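You operate a simulated robot arm through the tools that you are given. There is no shell and no other tool. Be economical: measure what you need, move in short steps, check, and stop when the job is done.

Carry out the task below with a simulated robot arm. There is one attempt and no reset: what you move stays moved.

TASK
Close the long drawer.

It is judged by the outcome, as a careful person would: the job done as asked, and still so three seconds after it is handed in. It fails if anything else is knocked over, pushed out of place, dropped, spilled or broken.

THE ROBOT
A 7-joint arm with a two-finger parallel gripper, fixed in place. Base frame: the origin is at the foot of the arm, x ahead of it, y to its left, z up. Lengths are in cm, angles in degrees, forces in N, time in s.
Its first joint turns from -66.0 to 66.0 degrees. Payload 2.4 kg.
Tool frame: the origin (TCP) lies between the finger pads and is the grasp point; the fingertips stand 3 cm ahead of it; z points along the fingers, y is the line along which they close. The gripper opens to 9.4 cm. The fingers are 2.8 cm wide and 1 cm thick; the gripper's body (5 by 9.6 cm) begins 5.5 cm behind the TCP.
Orientation is that of the tool frame in the base frame, as a unit quaternion [w, x, y, z]. With the fingers straight down and closing along the base's y, the tool's x points along the base's -x, its y along +y and its z along -z.

THE INTERFACE
- The arm moves only by the tool step_arm. Its argument "rows" is a list that holds one entry, the list of rows, each a list of 7 numbers: the shift along the base's x, y, z in cm, then the turn, a rotation vector about the base's x, y, z in degrees, then the opening, from 0 (shut) to 1 (fully open). In form: [[[tx, ty, tz, wx, wy, wz, fingers], ...]]. A call has 1 to 12 rows; each row shifts and turns the commanded pose from where the row before left it. A row lasts 0.2 s, in which the tool goes at most 5 cm and 8.6 degrees; a call with a longer step from one row to the next is refused whole, and so is a gripper value outside its range. A pose out of reach is approached as far as the arm can. The call stops where the force on the tool passes 40 N (or 10 N more than at its start, if that is more) or the arm is blocked; 0.2 s more then pass. The fingers move at their own pace (about 15.3 cm/s each) and stop on an object; they squeeze with about 33 N. The grip force told is the motor's: it shows also when the fingers shut on nothing. Time passes only in rows, and 0.2 s behind the last, so rows that do not move let the fingers close. It gives the time, the measured TCP pose, the force on the tool (base axes), the opening and the grip force at its end, in the units of the frame above (readings bear some noise), and new pictures: "pictures" is both (left out), scene, wrist or none.
- Cameras (640 x 400 px; columns grow to the right, rows downward): "scene" is fixed at [2.97, 45.84, 145.27]; the picture's right is [-0.88, -0.48, 0.00], its down [-0.32, 0.58, -0.75] and it looks along [0.36, -0.66, -0.66] (base axes); focal length 366 px, centre (320, 200). "wrist" rides on the gripper at [-3.7, 0, -5.8] in the tool frame; the picture's right is [0.00, -1.00, 0.00], its down [0.97, 0.00, -0.24] and it looks along [0.24, 0.00, 0.97] (tool axes); focal length 218 px, centre (320, 200).
- point_at(camera, pixels): there is no depth. For up to 12 entries [column, row, z] of the newest picture of that camera ("zoom" is the newest enlarged one), the place [x, y] in the base frame at which the ray of that pixel passes the height z, good to about 0.3 cm, but the place of the scene camera against the robot may be out by one fixed shift of up to 2.5 cm in any direction. No time passes.
- close_up(camera, box): a new picture of the part [left, top, right, bottom] of that camera's present view, enlarged. No time passes.
- close_job(): hands the job in; it is judged then, once.

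Work in short steps. Measure before you move; look again where a grasp or a placing could have gone wrong, and mend it. You have 60 turns and 120 pictures in all, the two below and enlarged ones among them. Open the gripper and draw the arm clear of the work before you hand the job in, unless the task says otherwise; then end with one line.

The tools are called after ">>>" as a command line: name --argument value ..., lists and objects as JSON in quotes. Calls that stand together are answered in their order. step_arm: Moves the arm, as the interface text tells. Its arguments: {"type":"object","properties":{"rows":{"type":"array","items":{"type":"array","items":{"type":"array","items":{"type":"number"}}}},"pictures":{"type":"string","enum":["both","scene","wrist","none"]}},"required":["rows"]} The other tools are called the same way: point_at (camera, pixels) gives the place at which the rays of pixels pass given heights; close_up (camera, box) takes an enlarged picture of a part of a camera's view; close_job () hands the job in.

At the start:

```text
time_s: 0.0
tcp_pos: [38.26, -7.31, 102.05]
ee_rot: [0.0, 0.0, 1.0, 0.001]
force: [-0.9, -0.2, 1.2]
grip_width: 9.4
finger_force: 0.1
```

scene: 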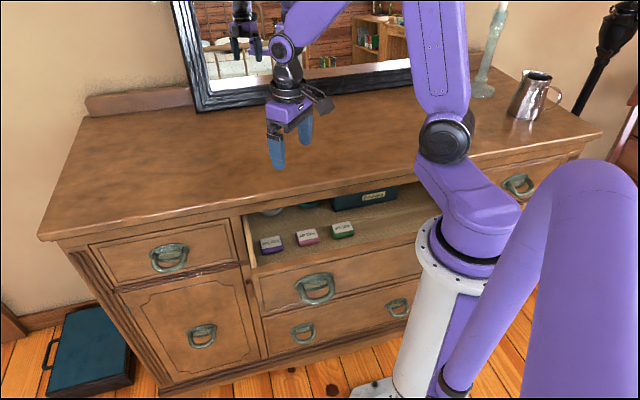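
wrist: 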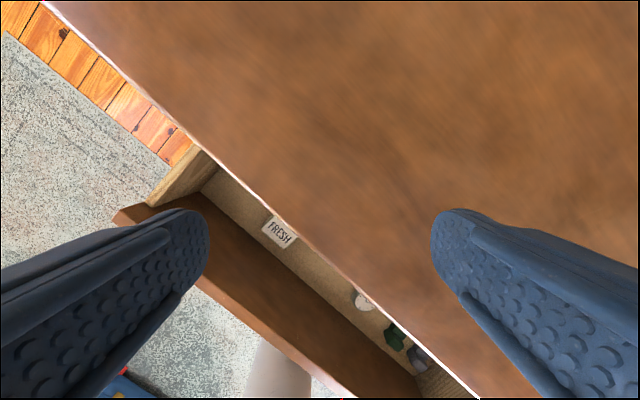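

I'll look closer at the open drawer in both views before moving.

>>> close_up --camera "scene" --box '[220, 160, 460, 310]'

>>> close_up --camera "wrist" --box '[100, 130, 500, 400]'

>>> point_at --camera "wrist" --pixels '[[45, 5, 73.1], [200, 148, 73.1], [340, 267, 73.1], [475, 397, 73.1], [115, 215, 69], [205, 290, 69], [350, 398, 69], [150, 205, 69], [115, 215, 65], [340, 398, 65]]'

>>> point_at --camera "scene" --pixels '[[40, 240, 73.1], [600, 130, 73.1], [252, 268, 69], [252, 268, 65], [415, 232, 69], [316, 288, 60]]'

```text
2.67 times, centred on (340, 235) of scene
```

zoom: 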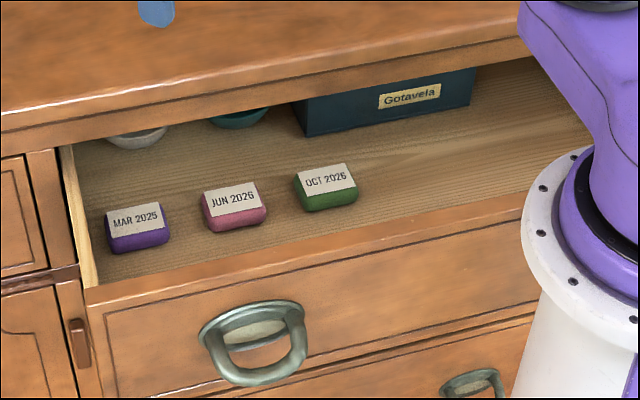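

```text
1.48 times, centred on (300, 265) of wrist
```

zoom: 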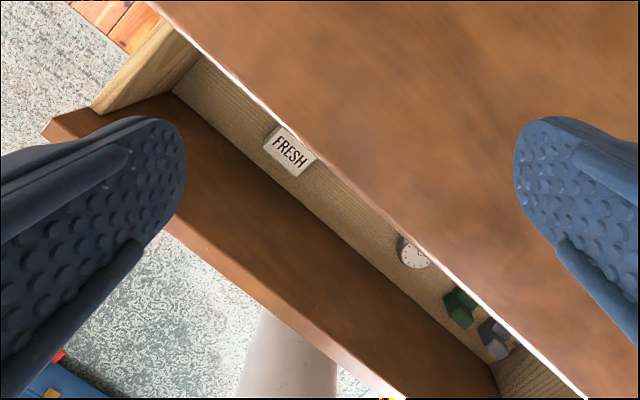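

```text
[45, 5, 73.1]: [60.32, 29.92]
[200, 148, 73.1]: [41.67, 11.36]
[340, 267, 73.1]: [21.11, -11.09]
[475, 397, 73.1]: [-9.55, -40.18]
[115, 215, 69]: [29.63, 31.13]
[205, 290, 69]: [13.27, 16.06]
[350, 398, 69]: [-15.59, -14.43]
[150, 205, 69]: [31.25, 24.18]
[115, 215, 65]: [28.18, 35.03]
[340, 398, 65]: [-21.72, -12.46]
```

```text
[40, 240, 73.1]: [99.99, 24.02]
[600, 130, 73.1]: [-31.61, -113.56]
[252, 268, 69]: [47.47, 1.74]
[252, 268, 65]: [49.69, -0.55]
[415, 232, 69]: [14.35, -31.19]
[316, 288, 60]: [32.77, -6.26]
```

The wrist and scene pictures disagree on where the dresser edge is: x−y is about 30 from wrist and about 78 from scene, and the drawer contents look different too. I'll make a small upward move and compare fresh pictures.

>>> step_arm --rows '[[[0, 0, 2, 0, 0, 0, 0.5], [0, 0, 2, 0, 0, 0, 0]]]'

```text
time_s: 0.6
tcp_pos: [38.29, -7.22, 106.03]
ee_rot: [0.0, 0.0, 1.0, 0.0]
force: [-0.5, -0.6, 0.0]
grip_width: 0.0
finger_force: 33.0
```

scene: 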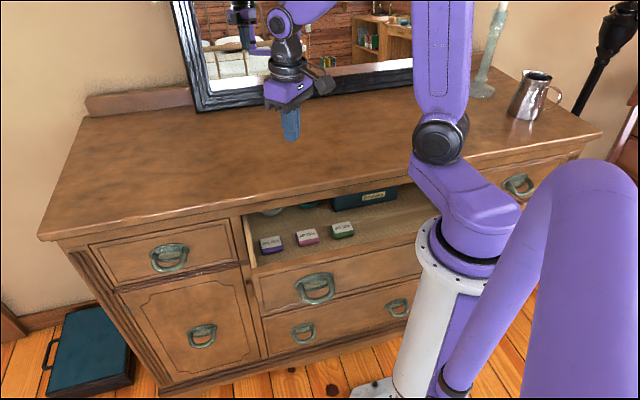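
wrist: 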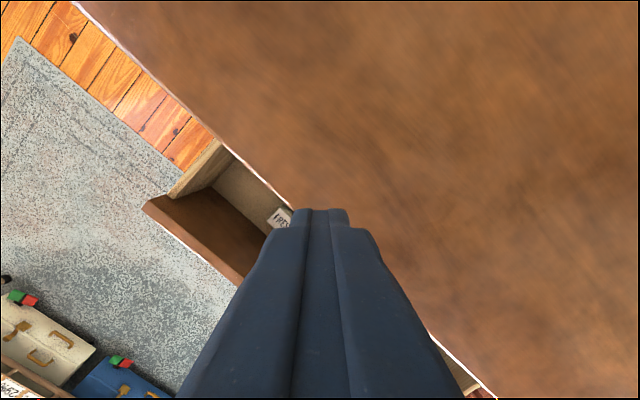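

Parallax between the two pictures resolves the conflict: the dresser top is really at z≈94, edge at x−y≈42. The open drawer's rim is at z≈87, x−y≈22. Next I move at height to the front side of the drawer with a −45° yaw so the fingers face the drawer front squarely, then measure again.

>>> step_arm --rows '[[[-1.8, 2.1, 0, 0, 0, -7.5, 0], [-1.8, 2.1, 0, 0, 0, -7.5, 0], [-1.8, 2.1, 0, 0, 0, -7.5, 0], [-1.8, 2.1, 0, 0, 0, -7.5, 0], [-1.8, 2.1, 0, 0, 0, -7.5, 0], [-1.8, 2.1, 0, 0, 0, -7.5, 0], [0, 0, 0, 0, 0, 0, 0]]]'

```text
time_s: 2.2
tcp_pos: [27.55, 5.31, 106.12]
ee_rot: [0.0, 0.384, 0.924, 0.0]
force: [-0.2, 0.4, -0.3]
grip_width: 0.0
finger_force: 33.1
```

scene: 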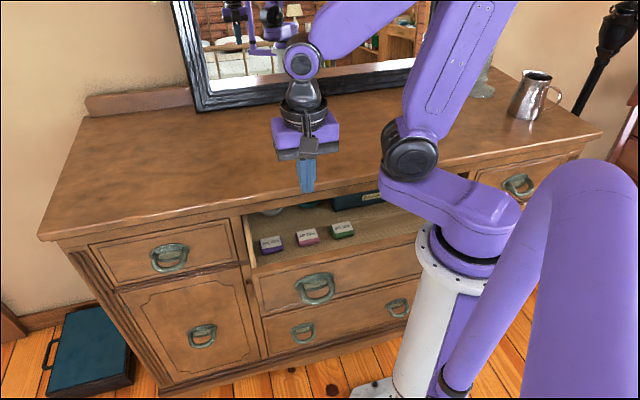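
wrist: 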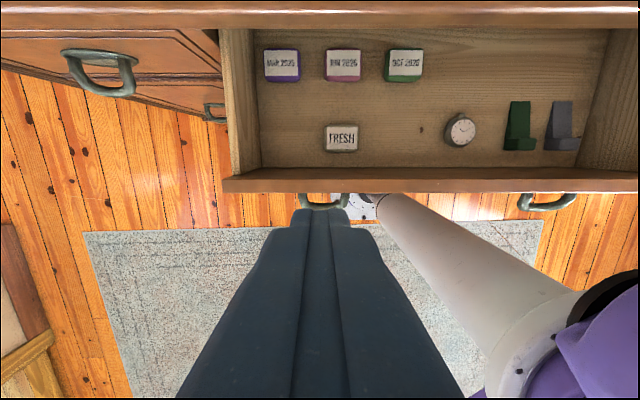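

Now the wrist view is clear: the drawer runs square across the picture, rim's outer edge at row ≈190, left end at column 222, handles at (325,200) and (545,200). I'll measure at candidate heights.

>>> point_at --camera "wrist" --pixels '[[222, 191, 87], [320, 191, 87], [430, 191, 87], [630, 191, 87], [325, 208, 80], [545, 210, 80], [320, 28, 94], [320, 28, 91], [320, 5, 94]]'

>>> point_at --camera "scene" --pixels '[[256, 270, 87], [256, 270, 85], [256, 270, 83], [256, 270, 81]]'

>>> close_up --camera "wrist" --box '[200, 100, 640, 375]'

```text
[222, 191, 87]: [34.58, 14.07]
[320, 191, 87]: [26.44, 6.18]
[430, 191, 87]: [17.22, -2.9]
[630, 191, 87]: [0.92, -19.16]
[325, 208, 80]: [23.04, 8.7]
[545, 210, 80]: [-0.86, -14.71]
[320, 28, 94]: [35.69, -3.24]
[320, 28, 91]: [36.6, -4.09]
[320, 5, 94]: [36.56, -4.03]
```

```text
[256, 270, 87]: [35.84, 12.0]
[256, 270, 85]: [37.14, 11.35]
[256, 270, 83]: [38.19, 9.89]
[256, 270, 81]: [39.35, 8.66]
```

```text
1.45 times, centred on (420, 238) of wrist
```

zoom: 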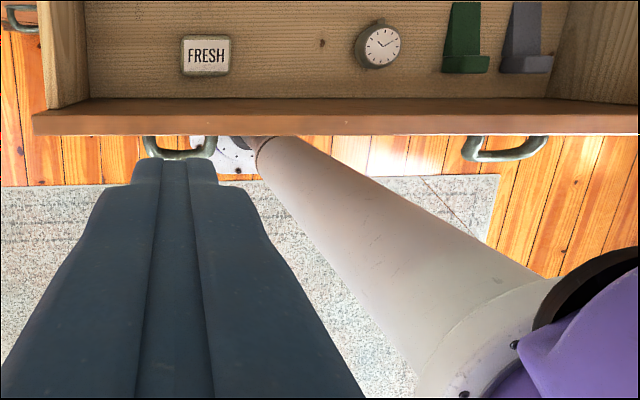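

Rim outer edge is about x−y=20.3 (z≈87), and handles hang at z≈80. I'll move in front of the drawer, staying above rim height, and partly lower to verify the height by parallax.

>>> step_arm --rows '[[[-2.0, 0.6, 0, 0, 0, 0, 0], [-2.0, 0.6, -1, 0, 0, 0, 0], [-2.2, 0.6, -2.5, 0, 0, 0, 0], [0, 0, -2.5, 0, 0, 0, 0], [0, 0, 0, 0, 0, 0, 0]]]'

```text
time_s: 3.4
tcp_pos: [21.39, 7.0, 99.95]
ee_rot: [-0.001, 0.383, 0.924, 0.0]
force: [0.1, 0.9, 0.2]
grip_width: 0.01
finger_force: 33.4
```

scene: 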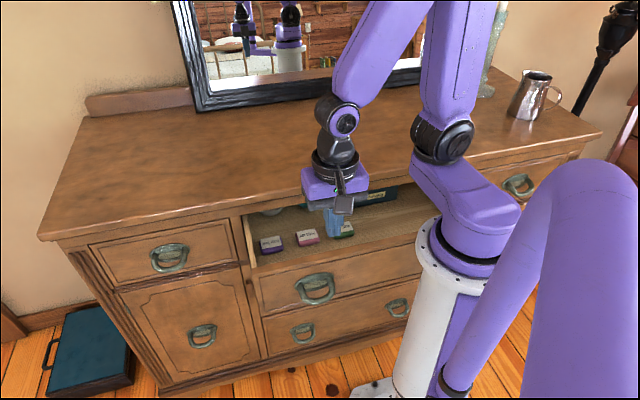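
wrist: 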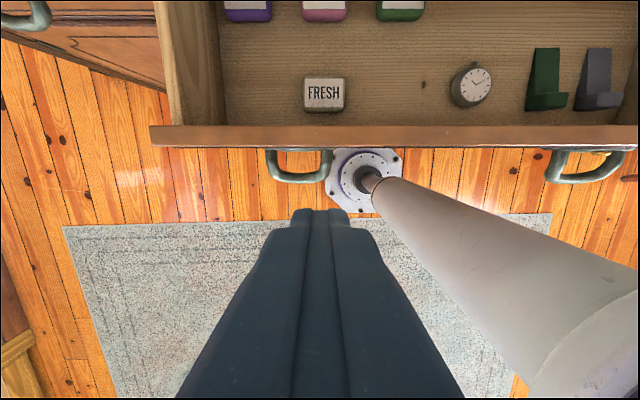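

The rim's outer edge is now at row 147, left end at column 150; I compare with the previous (34.6, 14.1).

>>> point_at --camera "wrist" --pixels '[[150, 147, 89], [150, 147, 87], [150, 147, 85], [150, 147, 83], [300, 147, 87], [300, 183, 80], [165, 50, 85]]'

>>> close_up --camera "scene" --box '[230, 180, 430, 305]'

```text
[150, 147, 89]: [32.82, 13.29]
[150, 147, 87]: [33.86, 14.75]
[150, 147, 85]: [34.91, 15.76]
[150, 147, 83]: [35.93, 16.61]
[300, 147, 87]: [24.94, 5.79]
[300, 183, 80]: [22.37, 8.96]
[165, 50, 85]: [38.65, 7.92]
```

```text
3.20 times, centred on (330, 242) of scene
```

zoom: 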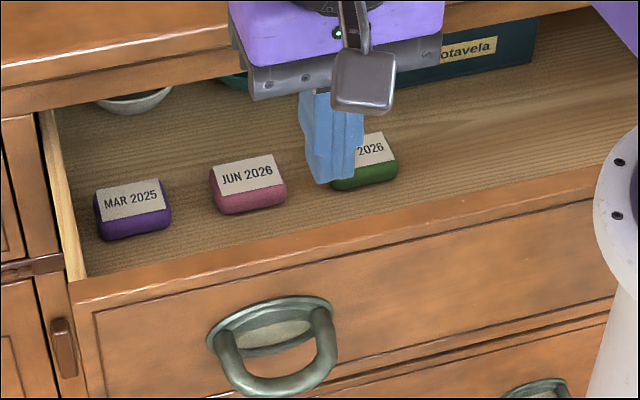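

The rim is confirmed at z≈87, x−y≈19.3, and my fingers are 2 cm in front of it. I'll lower so the tips are at z≈84, above the handle (top ≈82), and check.

>>> step_arm --rows '[[[0, 0, -3, 0, 0, 0, 0], [0, 0, -3, 0, 0, 0, 0], [0, 0, -3, 0, 0, 0, 0], [0, 0, -2, 0, 0, 0, 0], [0, 0, -1.5, 0, 0, 0, 0], [0, 0, 0, 0, 0, 0, 0]]]'

>>> close_up --camera "scene" --box '[230, 180, 430, 305]'

```text
time_s: 4.8
tcp_pos: [21.35, 7.03, 87.44]
ee_rot: [0.001, 0.382, 0.924, -0.001]
force: [0.5, 0.0, 0.3]
grip_width: 0.0
finger_force: 33.3
```

scene: 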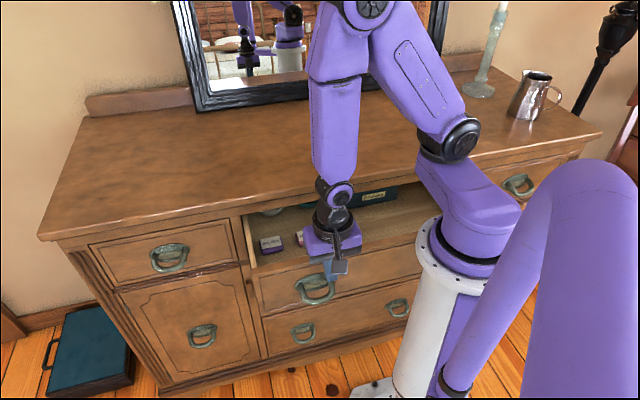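
wrist: 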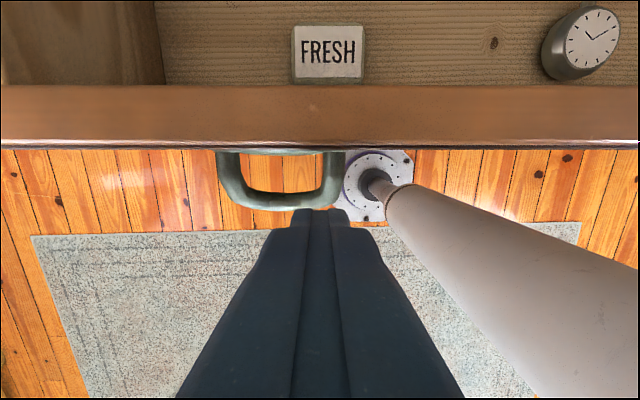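

```text
3.20 times, centred on (330, 242) of scene
```

zoom: 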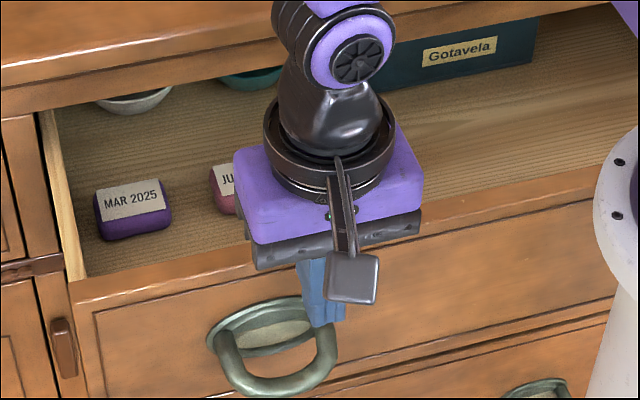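

Tips at z≈84.4, just above the handle plate and below the rim, with clear contact area on the drawer front. I'll push slowly along (1,−1).

>>> step_arm --rows '[[[0.4, -0.4, 0, 0, 0, 0, 0], [0.4, -0.4, 0, 0, 0, 0, 0], [0.3, -0.3, 0, 0, 0, 0, 0], [0.2, -0.2, 0, 0, 0, 0, 0], [0.2, -0.2, 0, 0, 0, 0, 0], [0.2, -0.2, 0, 0, 0, 0, 0], [0.2, -0.2, 0, 0, 0, 0, 0], [0.2, -0.2, 0, 0, 0, 0, 0], [0.2, -0.2, 0, 0, 0, 0, 0], [0.2, -0.2, 0, 0, 0, 0, 0]]]'

```text
time_s: 7.0
tcp_pos: [23.81, 4.66, 87.53]
ee_rot: [0.0, 0.383, 0.924, 0.0]
force: [-2.4, 3.1, 1.6]
grip_width: 0.0
finger_force: 33.1
```

scene: 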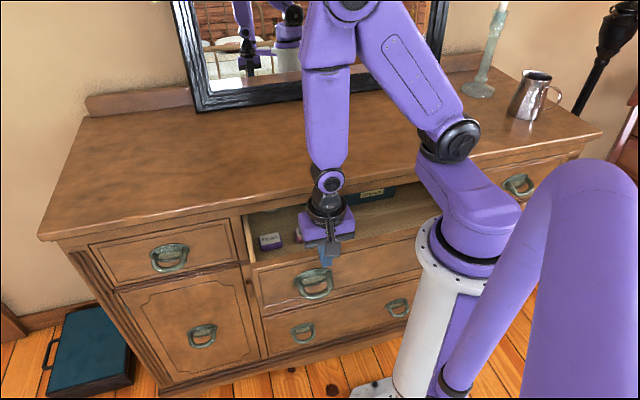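
wrist: 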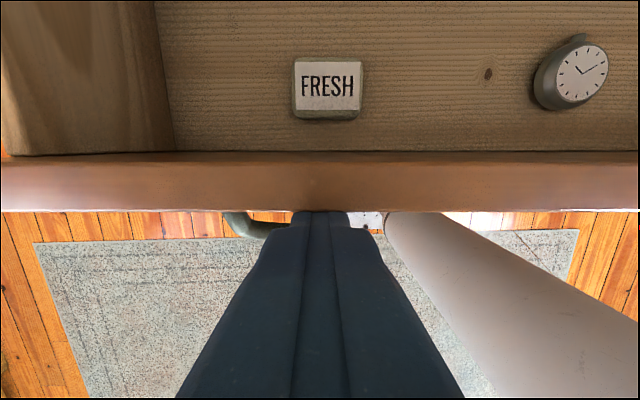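

Contact made at about 4 N and the drawer is moving smoothly. I continue for about 5 cm.

>>> step_arm --rows '[[[0.3, -0.3, 0, 0, 0, 0, 0], [0.3, -0.3, 0, 0, 0, 0, 0], [0.3, -0.3, 0, 0, 0, 0, 0], [0.3, -0.3, 0, 0, 0, 0, 0], [0.3, -0.3, 0, 0, 0, 0, 0], [0.3, -0.3, 0, 0, 0, 0, 0], [0.3, -0.3, 0, 0, 0, 0, 0], [0.3, -0.3, 0, 0, 0, 0, 0], [0.3, -0.3, 0, 0, 0, 0, 0], [0.3, -0.3, 0, 0, 0, 0, 0], [0.2, -0.2, 0, 0, 0, 0, 0], [0.1, -0.1, 0, 0, 0, 0, 0]]]'

```text
time_s: 9.6
tcp_pos: [27.13, 1.36, 87.56]
ee_rot: [0.0, 0.383, 0.924, 0.001]
force: [-2.1, 2.7, -1.6]
grip_width: 0.0
finger_force: 33.6
```

scene: 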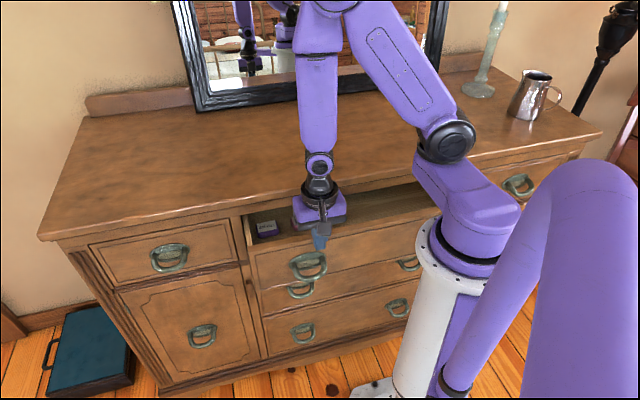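
wrist: 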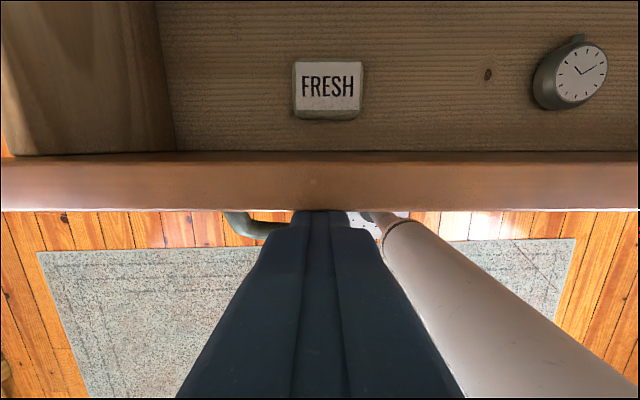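

Drawer is gliding in, contents undisturbed. Before the gripper body gets to the overhanging top, I back off 2.5 cm and tilt the tool 40° so that the fingers reach under it.

>>> step_arm --rows '[[[-0.9, 0.9, 0, 0, 0, 0, 0], [-0.9, 0.9, 0, -5.66, -5.66, 0, 0], [0, 0, 0, -5.66, -5.66, 0, 0], [0, 0, 0, -5.66, -5.66, 0, 0], [0, 0, 0, -5.66, -5.66, 0, 0], [0, 0, 0, -5.66, -5.66, 0, 0], [0, 0, 0, 0, 0, 0, 0]]]'

>>> close_up --camera "scene" --box '[220, 170, 440, 308]'

```text
time_s: 11.2
tcp_pos: [26.86, 2.96, 87.56]
ee_rot: [0.245, 0.363, 0.896, -0.075]
force: [0.4, -0.3, 0.4]
grip_width: 0.0
finger_force: 32.8
out of reach, approached as far as the arm can: row 2, 3
```

scene: 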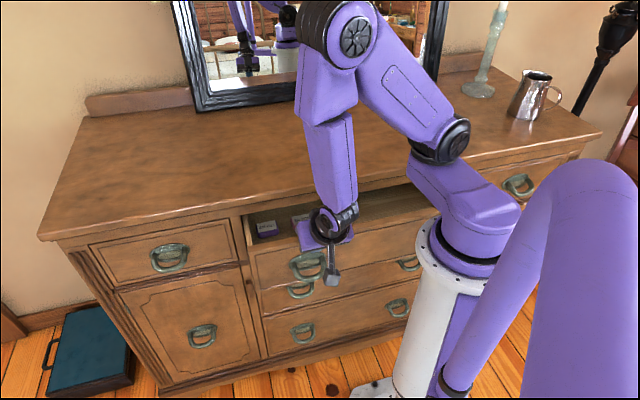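
wrist: 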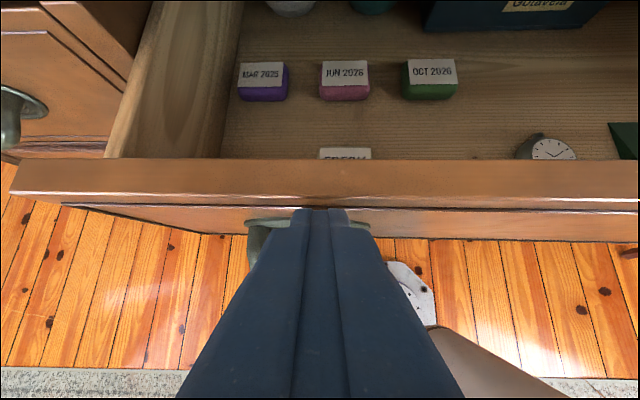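

```text
2.90 times, centred on (330, 239) of scene
```

zoom: 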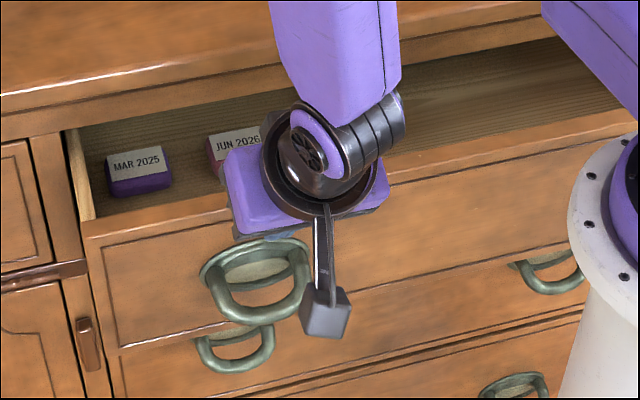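

The tilt reached about 30°, with fingertips right at the front. I continue the push slowly, adding a little tilt as room opens up.

>>> step_arm --rows '[[[0.3, -0.3, 0, 0, 0, 0, 0], [0.3, -0.3, 0, -1, -1, 0, 0], [0.3, -0.3, 0, -1, -1, 0, 0], [0.3, -0.3, 0, -1, -1, 0, 0], [0.3, -0.3, 0, -1, -1, 0, 0], [0.3, -0.3, 0, -1, -1, 0, 0], [0.3, -0.3, 0, -1, -1, 0, 0], [0.3, -0.3, 0, -1, -1, 0, 0], [0.2, -0.2, 0, 0, 0, 0, 0], [0.1, -0.1, 0, 0, 0, 0, 0]]]'

>>> close_up --camera "scene" --box '[220, 170, 440, 308]'

```text
time_s: 13.4
tcp_pos: [29.71, 0.3, 87.53]
ee_rot: [0.321, 0.351, 0.873, -0.105]
force: [-1.5, 5.7, 9.7]
grip_width: 0.0
finger_force: 33.2
```

scene: 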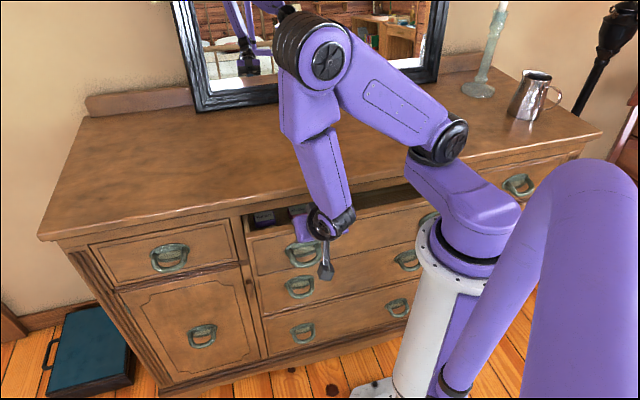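
wrist: 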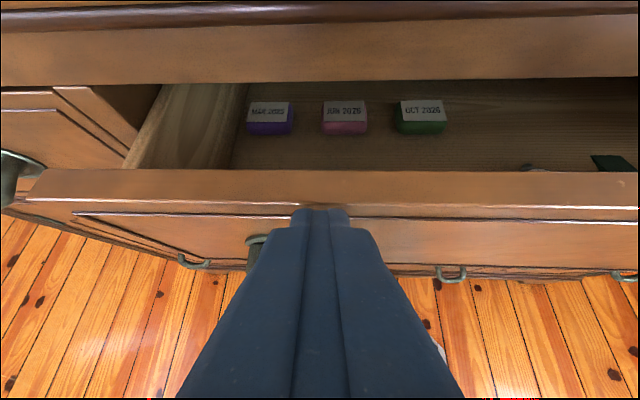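

```text
2.90 times, centred on (330, 239) of scene
```

zoom: 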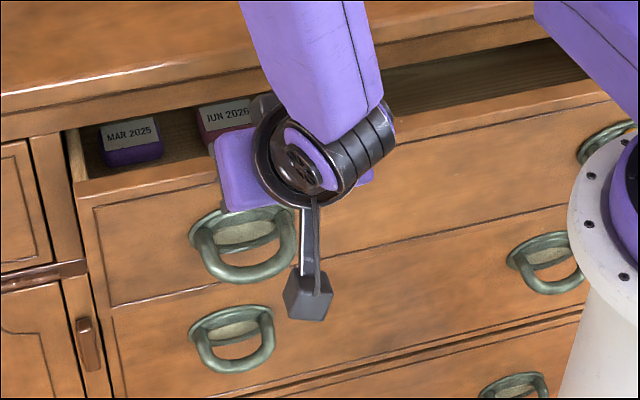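

Good progress; the drawer's still open a few cm, contents in place. A 10 N upward force suggests the tip is rubbing the handle plate, so I raise 0.5 cm while continuing.

>>> step_arm --rows '[[[-0.2, 0.2, 0.5, 0, 0, 0, 0], [0.3, -0.3, 0, 0, 0, 0, 0], [0.3, -0.3, 0, 0, 0, 0, 0], [0.3, -0.3, 0, 0, 0, 0, 0], [0.3, -0.3, 0, 0, 0, 0, 0], [0.3, -0.3, 0, 0, 0, 0, 0], [0.3, -0.3, 0, 0, 0, 0, 0], [0.3, -0.3, 0, 0, 0, 0, 0], [0.2, -0.2, 0, 0, 0, 0, 0]]]'

>>> close_up --camera "scene" --box '[220, 170, 440, 308]'

```text
time_s: 15.4
tcp_pos: [31.71, -1.8, 88.13]
ee_rot: [0.321, 0.352, 0.873, -0.106]
force: [-2.9, 1.7, 1.1]
grip_width: 0.0
finger_force: 32.9
```

scene: 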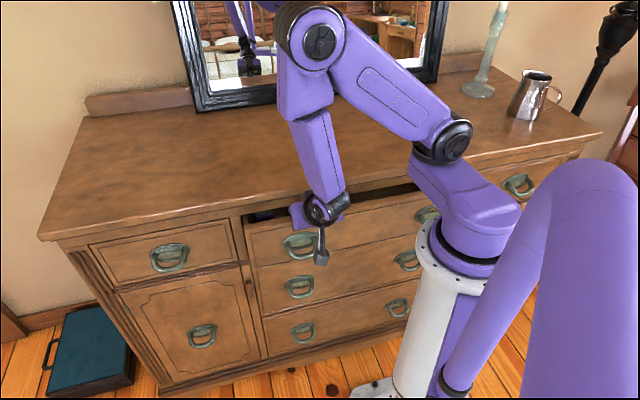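
wrist: 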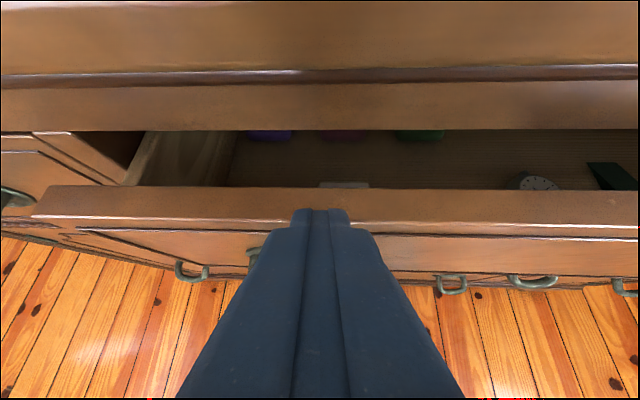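

```text
2.90 times, centred on (330, 239) of scene
```

zoom: 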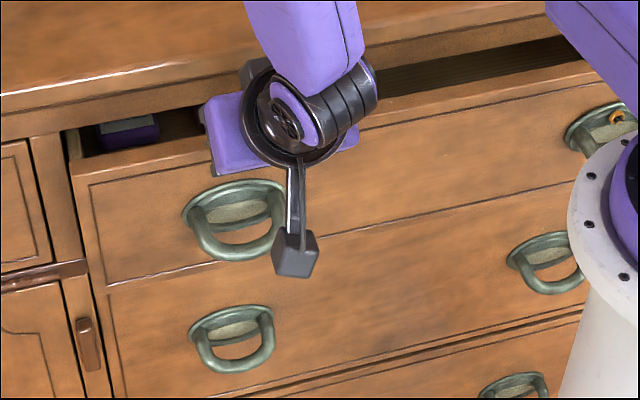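

Still gliding at low force (about 3 N), about 4 cm left. Continue 3 cm.

>>> step_arm --rows '[[[0.3, -0.3, 0, 0, 0, 0, 0], [0.3, -0.3, 0, 0, 0, 0, 0], [0.3, -0.3, 0, 0, 0, 0, 0], [0.3, -0.3, 0, 0, 0, 0, 0], [0.3, -0.3, 0, 0, 0, 0, 0], [0.3, -0.3, 0, 0, 0, 0, 0], [0.2, -0.2, 0, 0, 0, 0, 0], [0.1, -0.1, 0, 0, 0, 0, 0]]]'

>>> close_up --camera "scene" --box '[220, 170, 440, 308]'

```text
time_s: 17.2
tcp_pos: [33.9, -3.91, 88.03]
ee_rot: [0.32, 0.353, 0.873, -0.106]
force: [-5.1, 0.9, 28.1]
grip_width: 0.0
finger_force: 33.1
```

scene: 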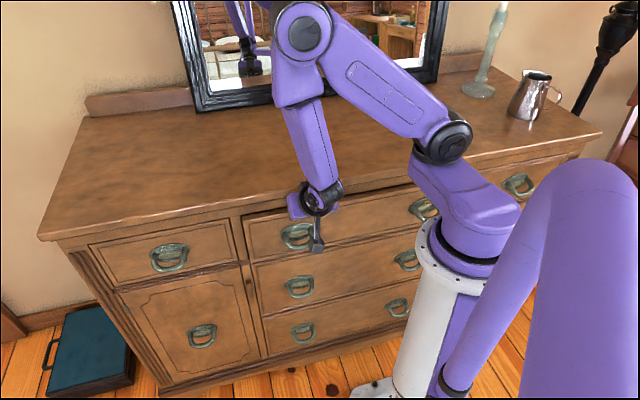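
wrist: 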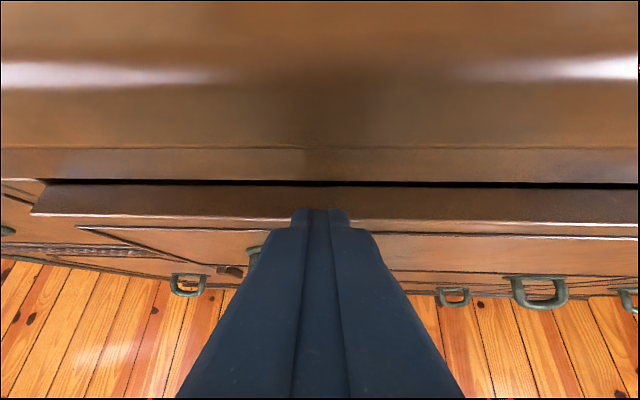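

```text
2.90 times, centred on (330, 239) of scene
```

zoom: 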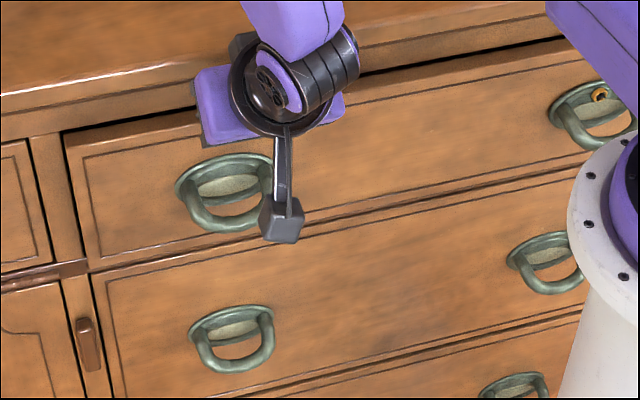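

The drawer is nearly shut (about 2 cm proud), but there's a 28 N upward force, likely from the handle plate or the top edge. I'll back off, slide to between the handles, tilt more, and look.

>>> step_arm --rows '[[[-0.7, 0.7, 0.2, 0, 0, 0, 0], [-1.4, 1.4, 0, 0, 0, 0, 0], [-1.4, 1.4, 0, -3, -3, 0, 0], [-1.4, -1.4, 0, -4, -4, 0, 0], [-1.4, -1.4, 0, 0, 0, 0, 0], [-1.4, -1.4, 0, 0, 0, 0, 0], [-1.4, -1.4, 0, 0, 0, 0, 0], [0, 0, 0, 0, 0, 0, 0]]]'

>>> close_up --camera "scene" --box '[220, 170, 440, 308]'

```text
time_s: 19.0
tcp_pos: [24.9, -5.42, 87.94]
ee_rot: [0.393, 0.338, 0.844, -0.137]
force: [-0.2, 0.3, -0.6]
grip_width: 0.0
finger_force: 33.3
out of reach, approached as far as the arm can: row 7
```

scene: 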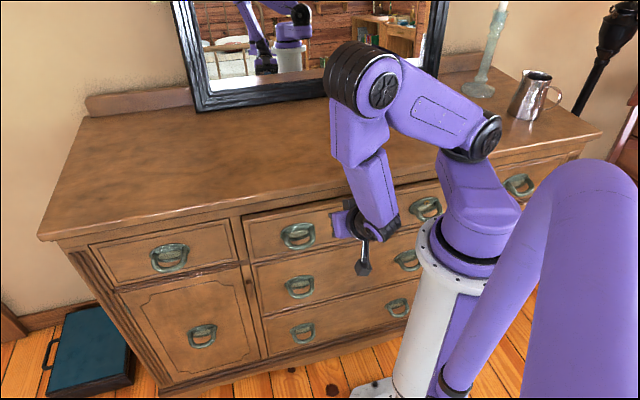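
wrist: 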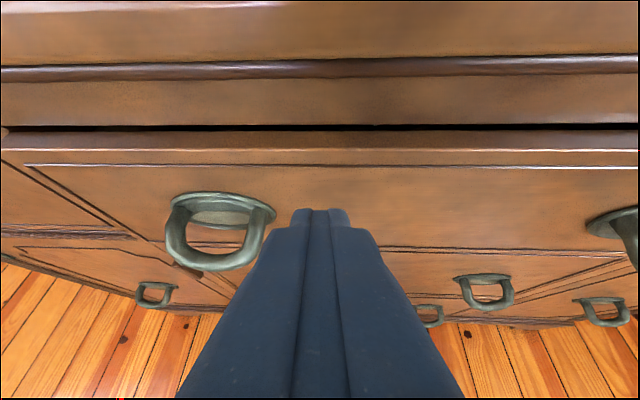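

```text
2.90 times, centred on (330, 239) of scene
```

zoom: 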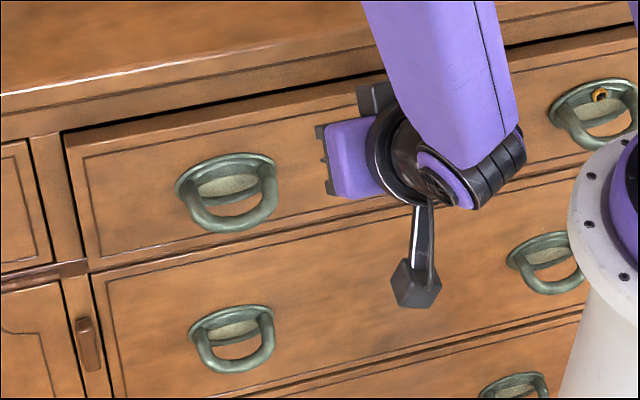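

Now the tip is between the handles with nothing in the way. I lower 2 cm for clearance from the top's edge and advance to touch.

>>> step_arm --rows '[[[0.4, -0.4, -1, 0, 0, 0, 0], [0.5, -0.5, -1, 0, 0, 0, 0], [0.5, -0.5, 0, 0, 0, 0, 0], [0.5, -0.5, 0, 0, 0, 0, 0], [0.4, -0.4, 0, 0, 0, 0, 0], [0.3, -0.3, 0, 0, 0, 0, 0], [0.3, -0.3, 0, 0, 0, 0, 0], [0.3, -0.3, 0, 0, 0, 0, 0], [0.3, -0.3, 0, 0, 0, 0, 0]]]'

>>> close_up --camera "scene" --box '[220, 170, 440, 308]'

```text
time_s: 21.0
tcp_pos: [28.64, -8.92, 86.04]
ee_rot: [0.394, 0.338, 0.844, -0.137]
force: [-3.3, 2.5, 1.1]
grip_width: 0.01
finger_force: 33.0
```

scene: 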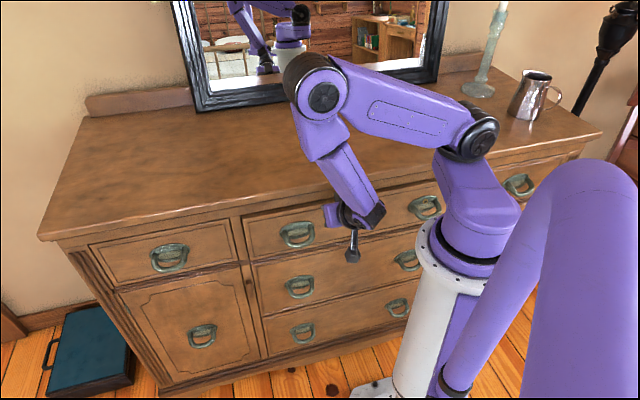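
wrist: 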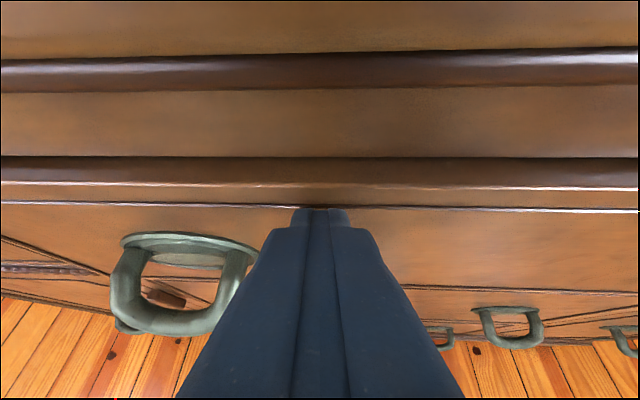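

```text
2.90 times, centred on (330, 239) of scene
```

zoom: 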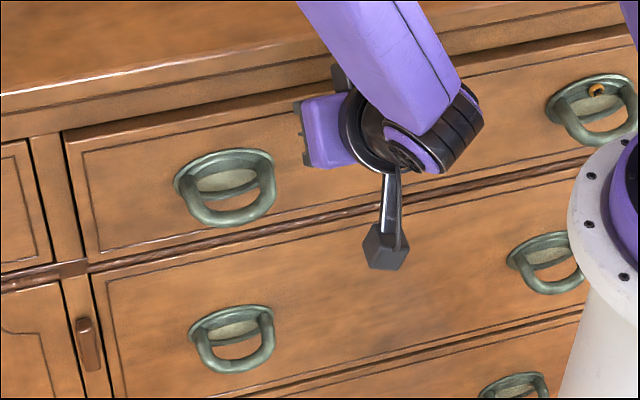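

In contact at 4 N and moving, with roughly 1–2 cm left. I keep pushing gently until it meets its stop.

>>> step_arm --rows '[[[0.2, -0.2, 0, 0, 0, 0, 0], [0.2, -0.2, 0, 0, 0, 0, 0], [0.2, -0.2, 0, 0, 0, 0, 0], [0.2, -0.2, 0, 0, 0, 0, 0], [0.2, -0.2, 0, 0, 0, 0, 0], [0.2, -0.2, 0, 0, 0, 0, 0]]]'

>>> close_up --camera "scene" --box '[220, 170, 440, 308]'

```text
time_s: 22.2
tcp_pos: [29.3, -9.78, 86.05]
ee_rot: [0.392, 0.334, 0.846, -0.136]
force: [-11.9, 9.5, 6.6]
grip_width: 0.0
finger_force: 33.0
stopped in row 5: the force on the tool passed its limit (the readings are from after the stop); the commanded pose is now the measured one
```

scene: 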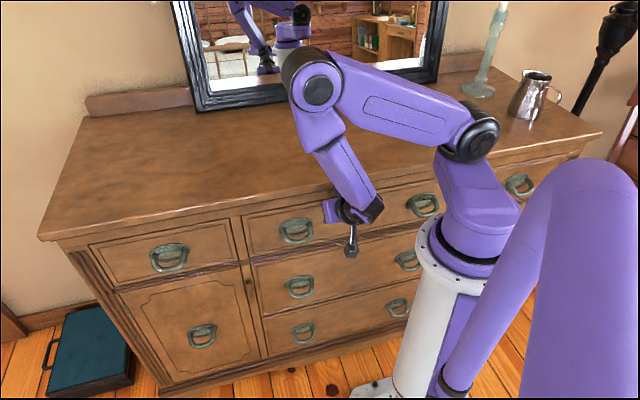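
wrist: 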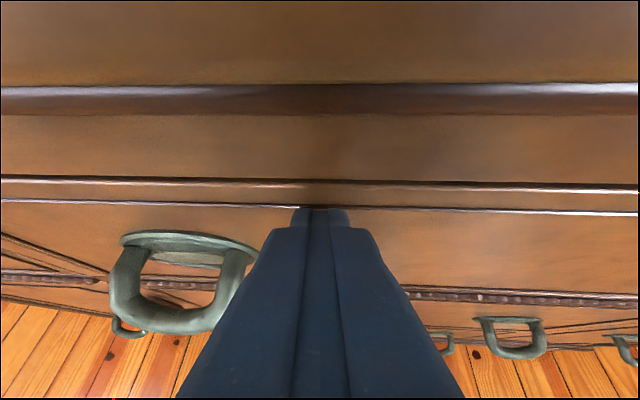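

```text
2.90 times, centred on (330, 239) of scene
```

zoom: 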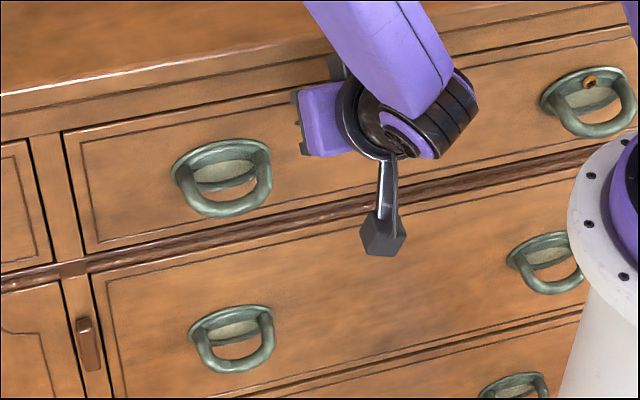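

The drawer hit a firm stop (40 N), and the front looks flush. I back off and view it unobstructed.

>>> step_arm --rows '[[[-1.2, 1.2, 0, 0, 0, 0, 0], [-1.4, 1.4, 0, 0, 0, 0, 0], [-1.4, 1.4, 0, 0, 0, 0, 0], [0, 0, 0, 0, 0, 0, 0]]]'

>>> close_up --camera "scene" --box '[60, 160, 300, 310]'

>>> close_up --camera "wrist" --box '[0, 30, 400, 280]'

```text
time_s: 23.2
tcp_pos: [25.32, -5.9, 86.01]
ee_rot: [0.392, 0.336, 0.845, -0.136]
force: [0.3, 0.4, -0.6]
grip_width: 0.0
finger_force: 33.3
```

scene: 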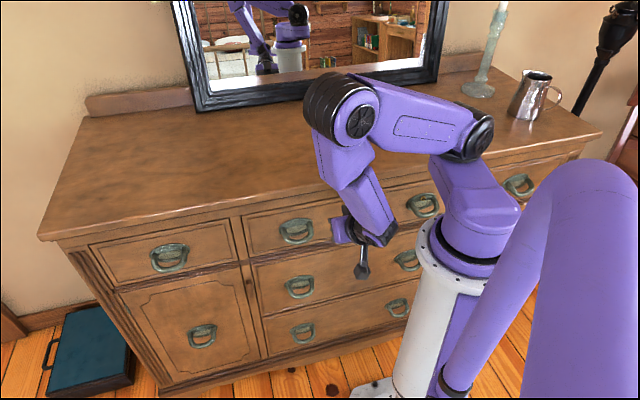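
wrist: 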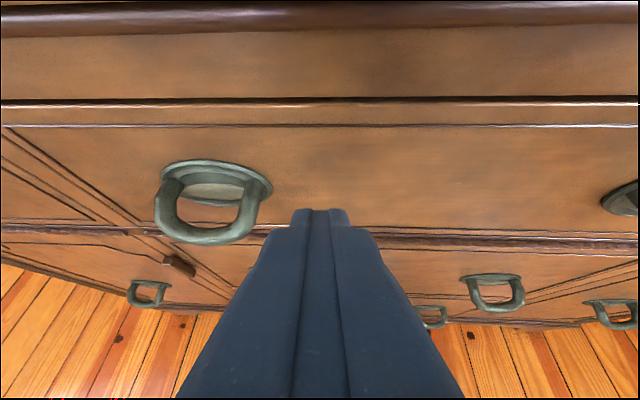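

```text
2.67 times, centred on (180, 235) of scene
```

zoom: 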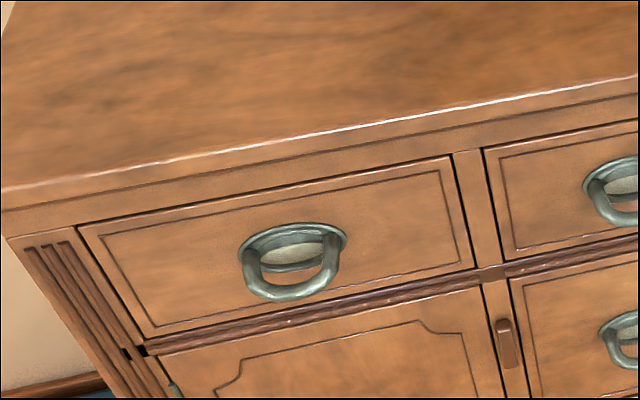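

```text
1.60 times, centred on (200, 155) of wrist
```

zoom: 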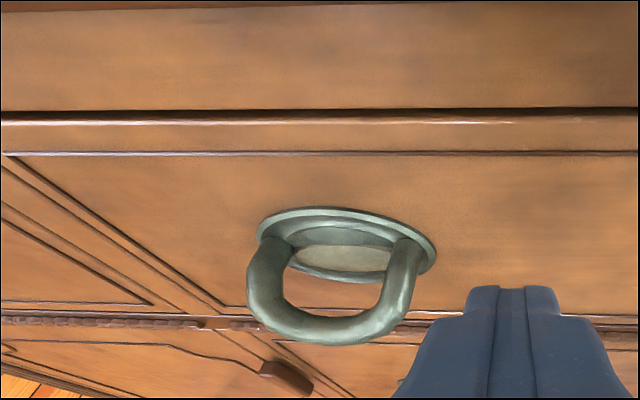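

The drawer front is flush like its neighbours, with no gap. I withdraw upward, then open the gripper.

>>> step_arm --rows '[[[0, 1, 0, 0, 0, 0, 0], [0, 0.5, 2, 0, 0, 0, 0], [0, 0, 3, 0, 0, 0, 0], [0, 0, 3, 0, 0, 0, 0], [0, 0, 3, 0, 0, 0, 0], [0, 0, 3, 0, 0, 0, 0], [0, 0, 3, 0, 0, 0, 0.5], [0, 0, 0, 0, 0, 0, 1], [0, 0, 0, 0, 0, 0, 1]]]'

>>> close_up --camera "scene" --box '[220, 170, 440, 308]'

```text
time_s: 25.2
tcp_pos: [25.99, -2.78, 102.69]
ee_rot: [0.393, 0.335, 0.846, -0.136]
force: [-0.3, 0.4, 1.1]
grip_width: 9.4
finger_force: 0.1
out of reach, approached as far as the arm can: row 4, 5
```

scene: 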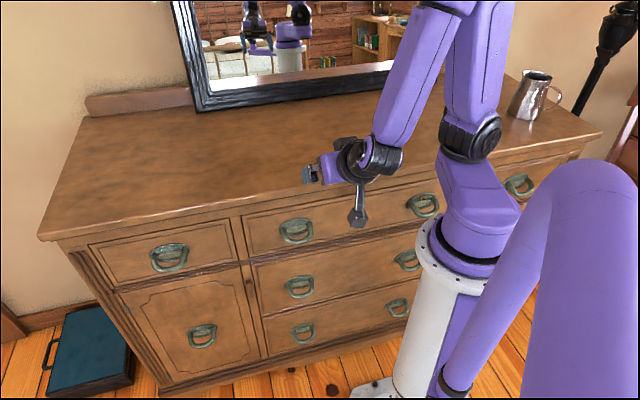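
wrist: 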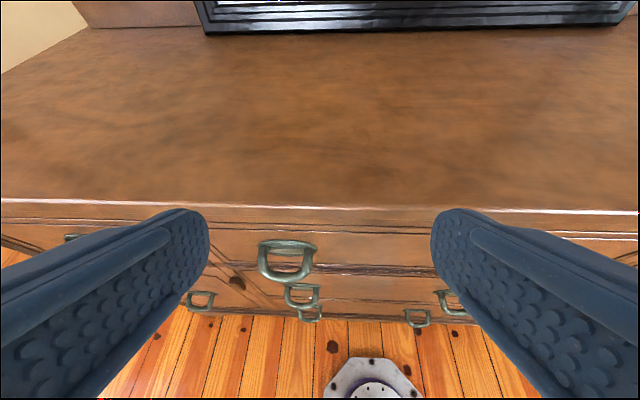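

```text
2.90 times, centred on (330, 239) of scene
```

zoom: 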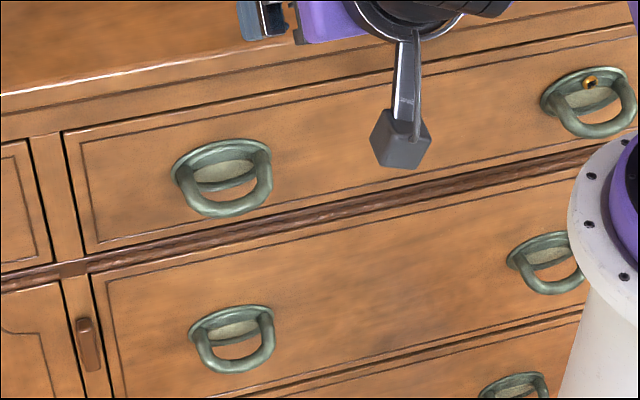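

The drawer is fully shut, nothing else has moved, the gripper is open and the arm is clear. I hand it in.

>>> close_job

```text
The job is handed in.
```

The long drawer is closed flush with its neighbours. Nothing else on the dresser was moved, and the items I could see in the drawer stayed in place until it shut.
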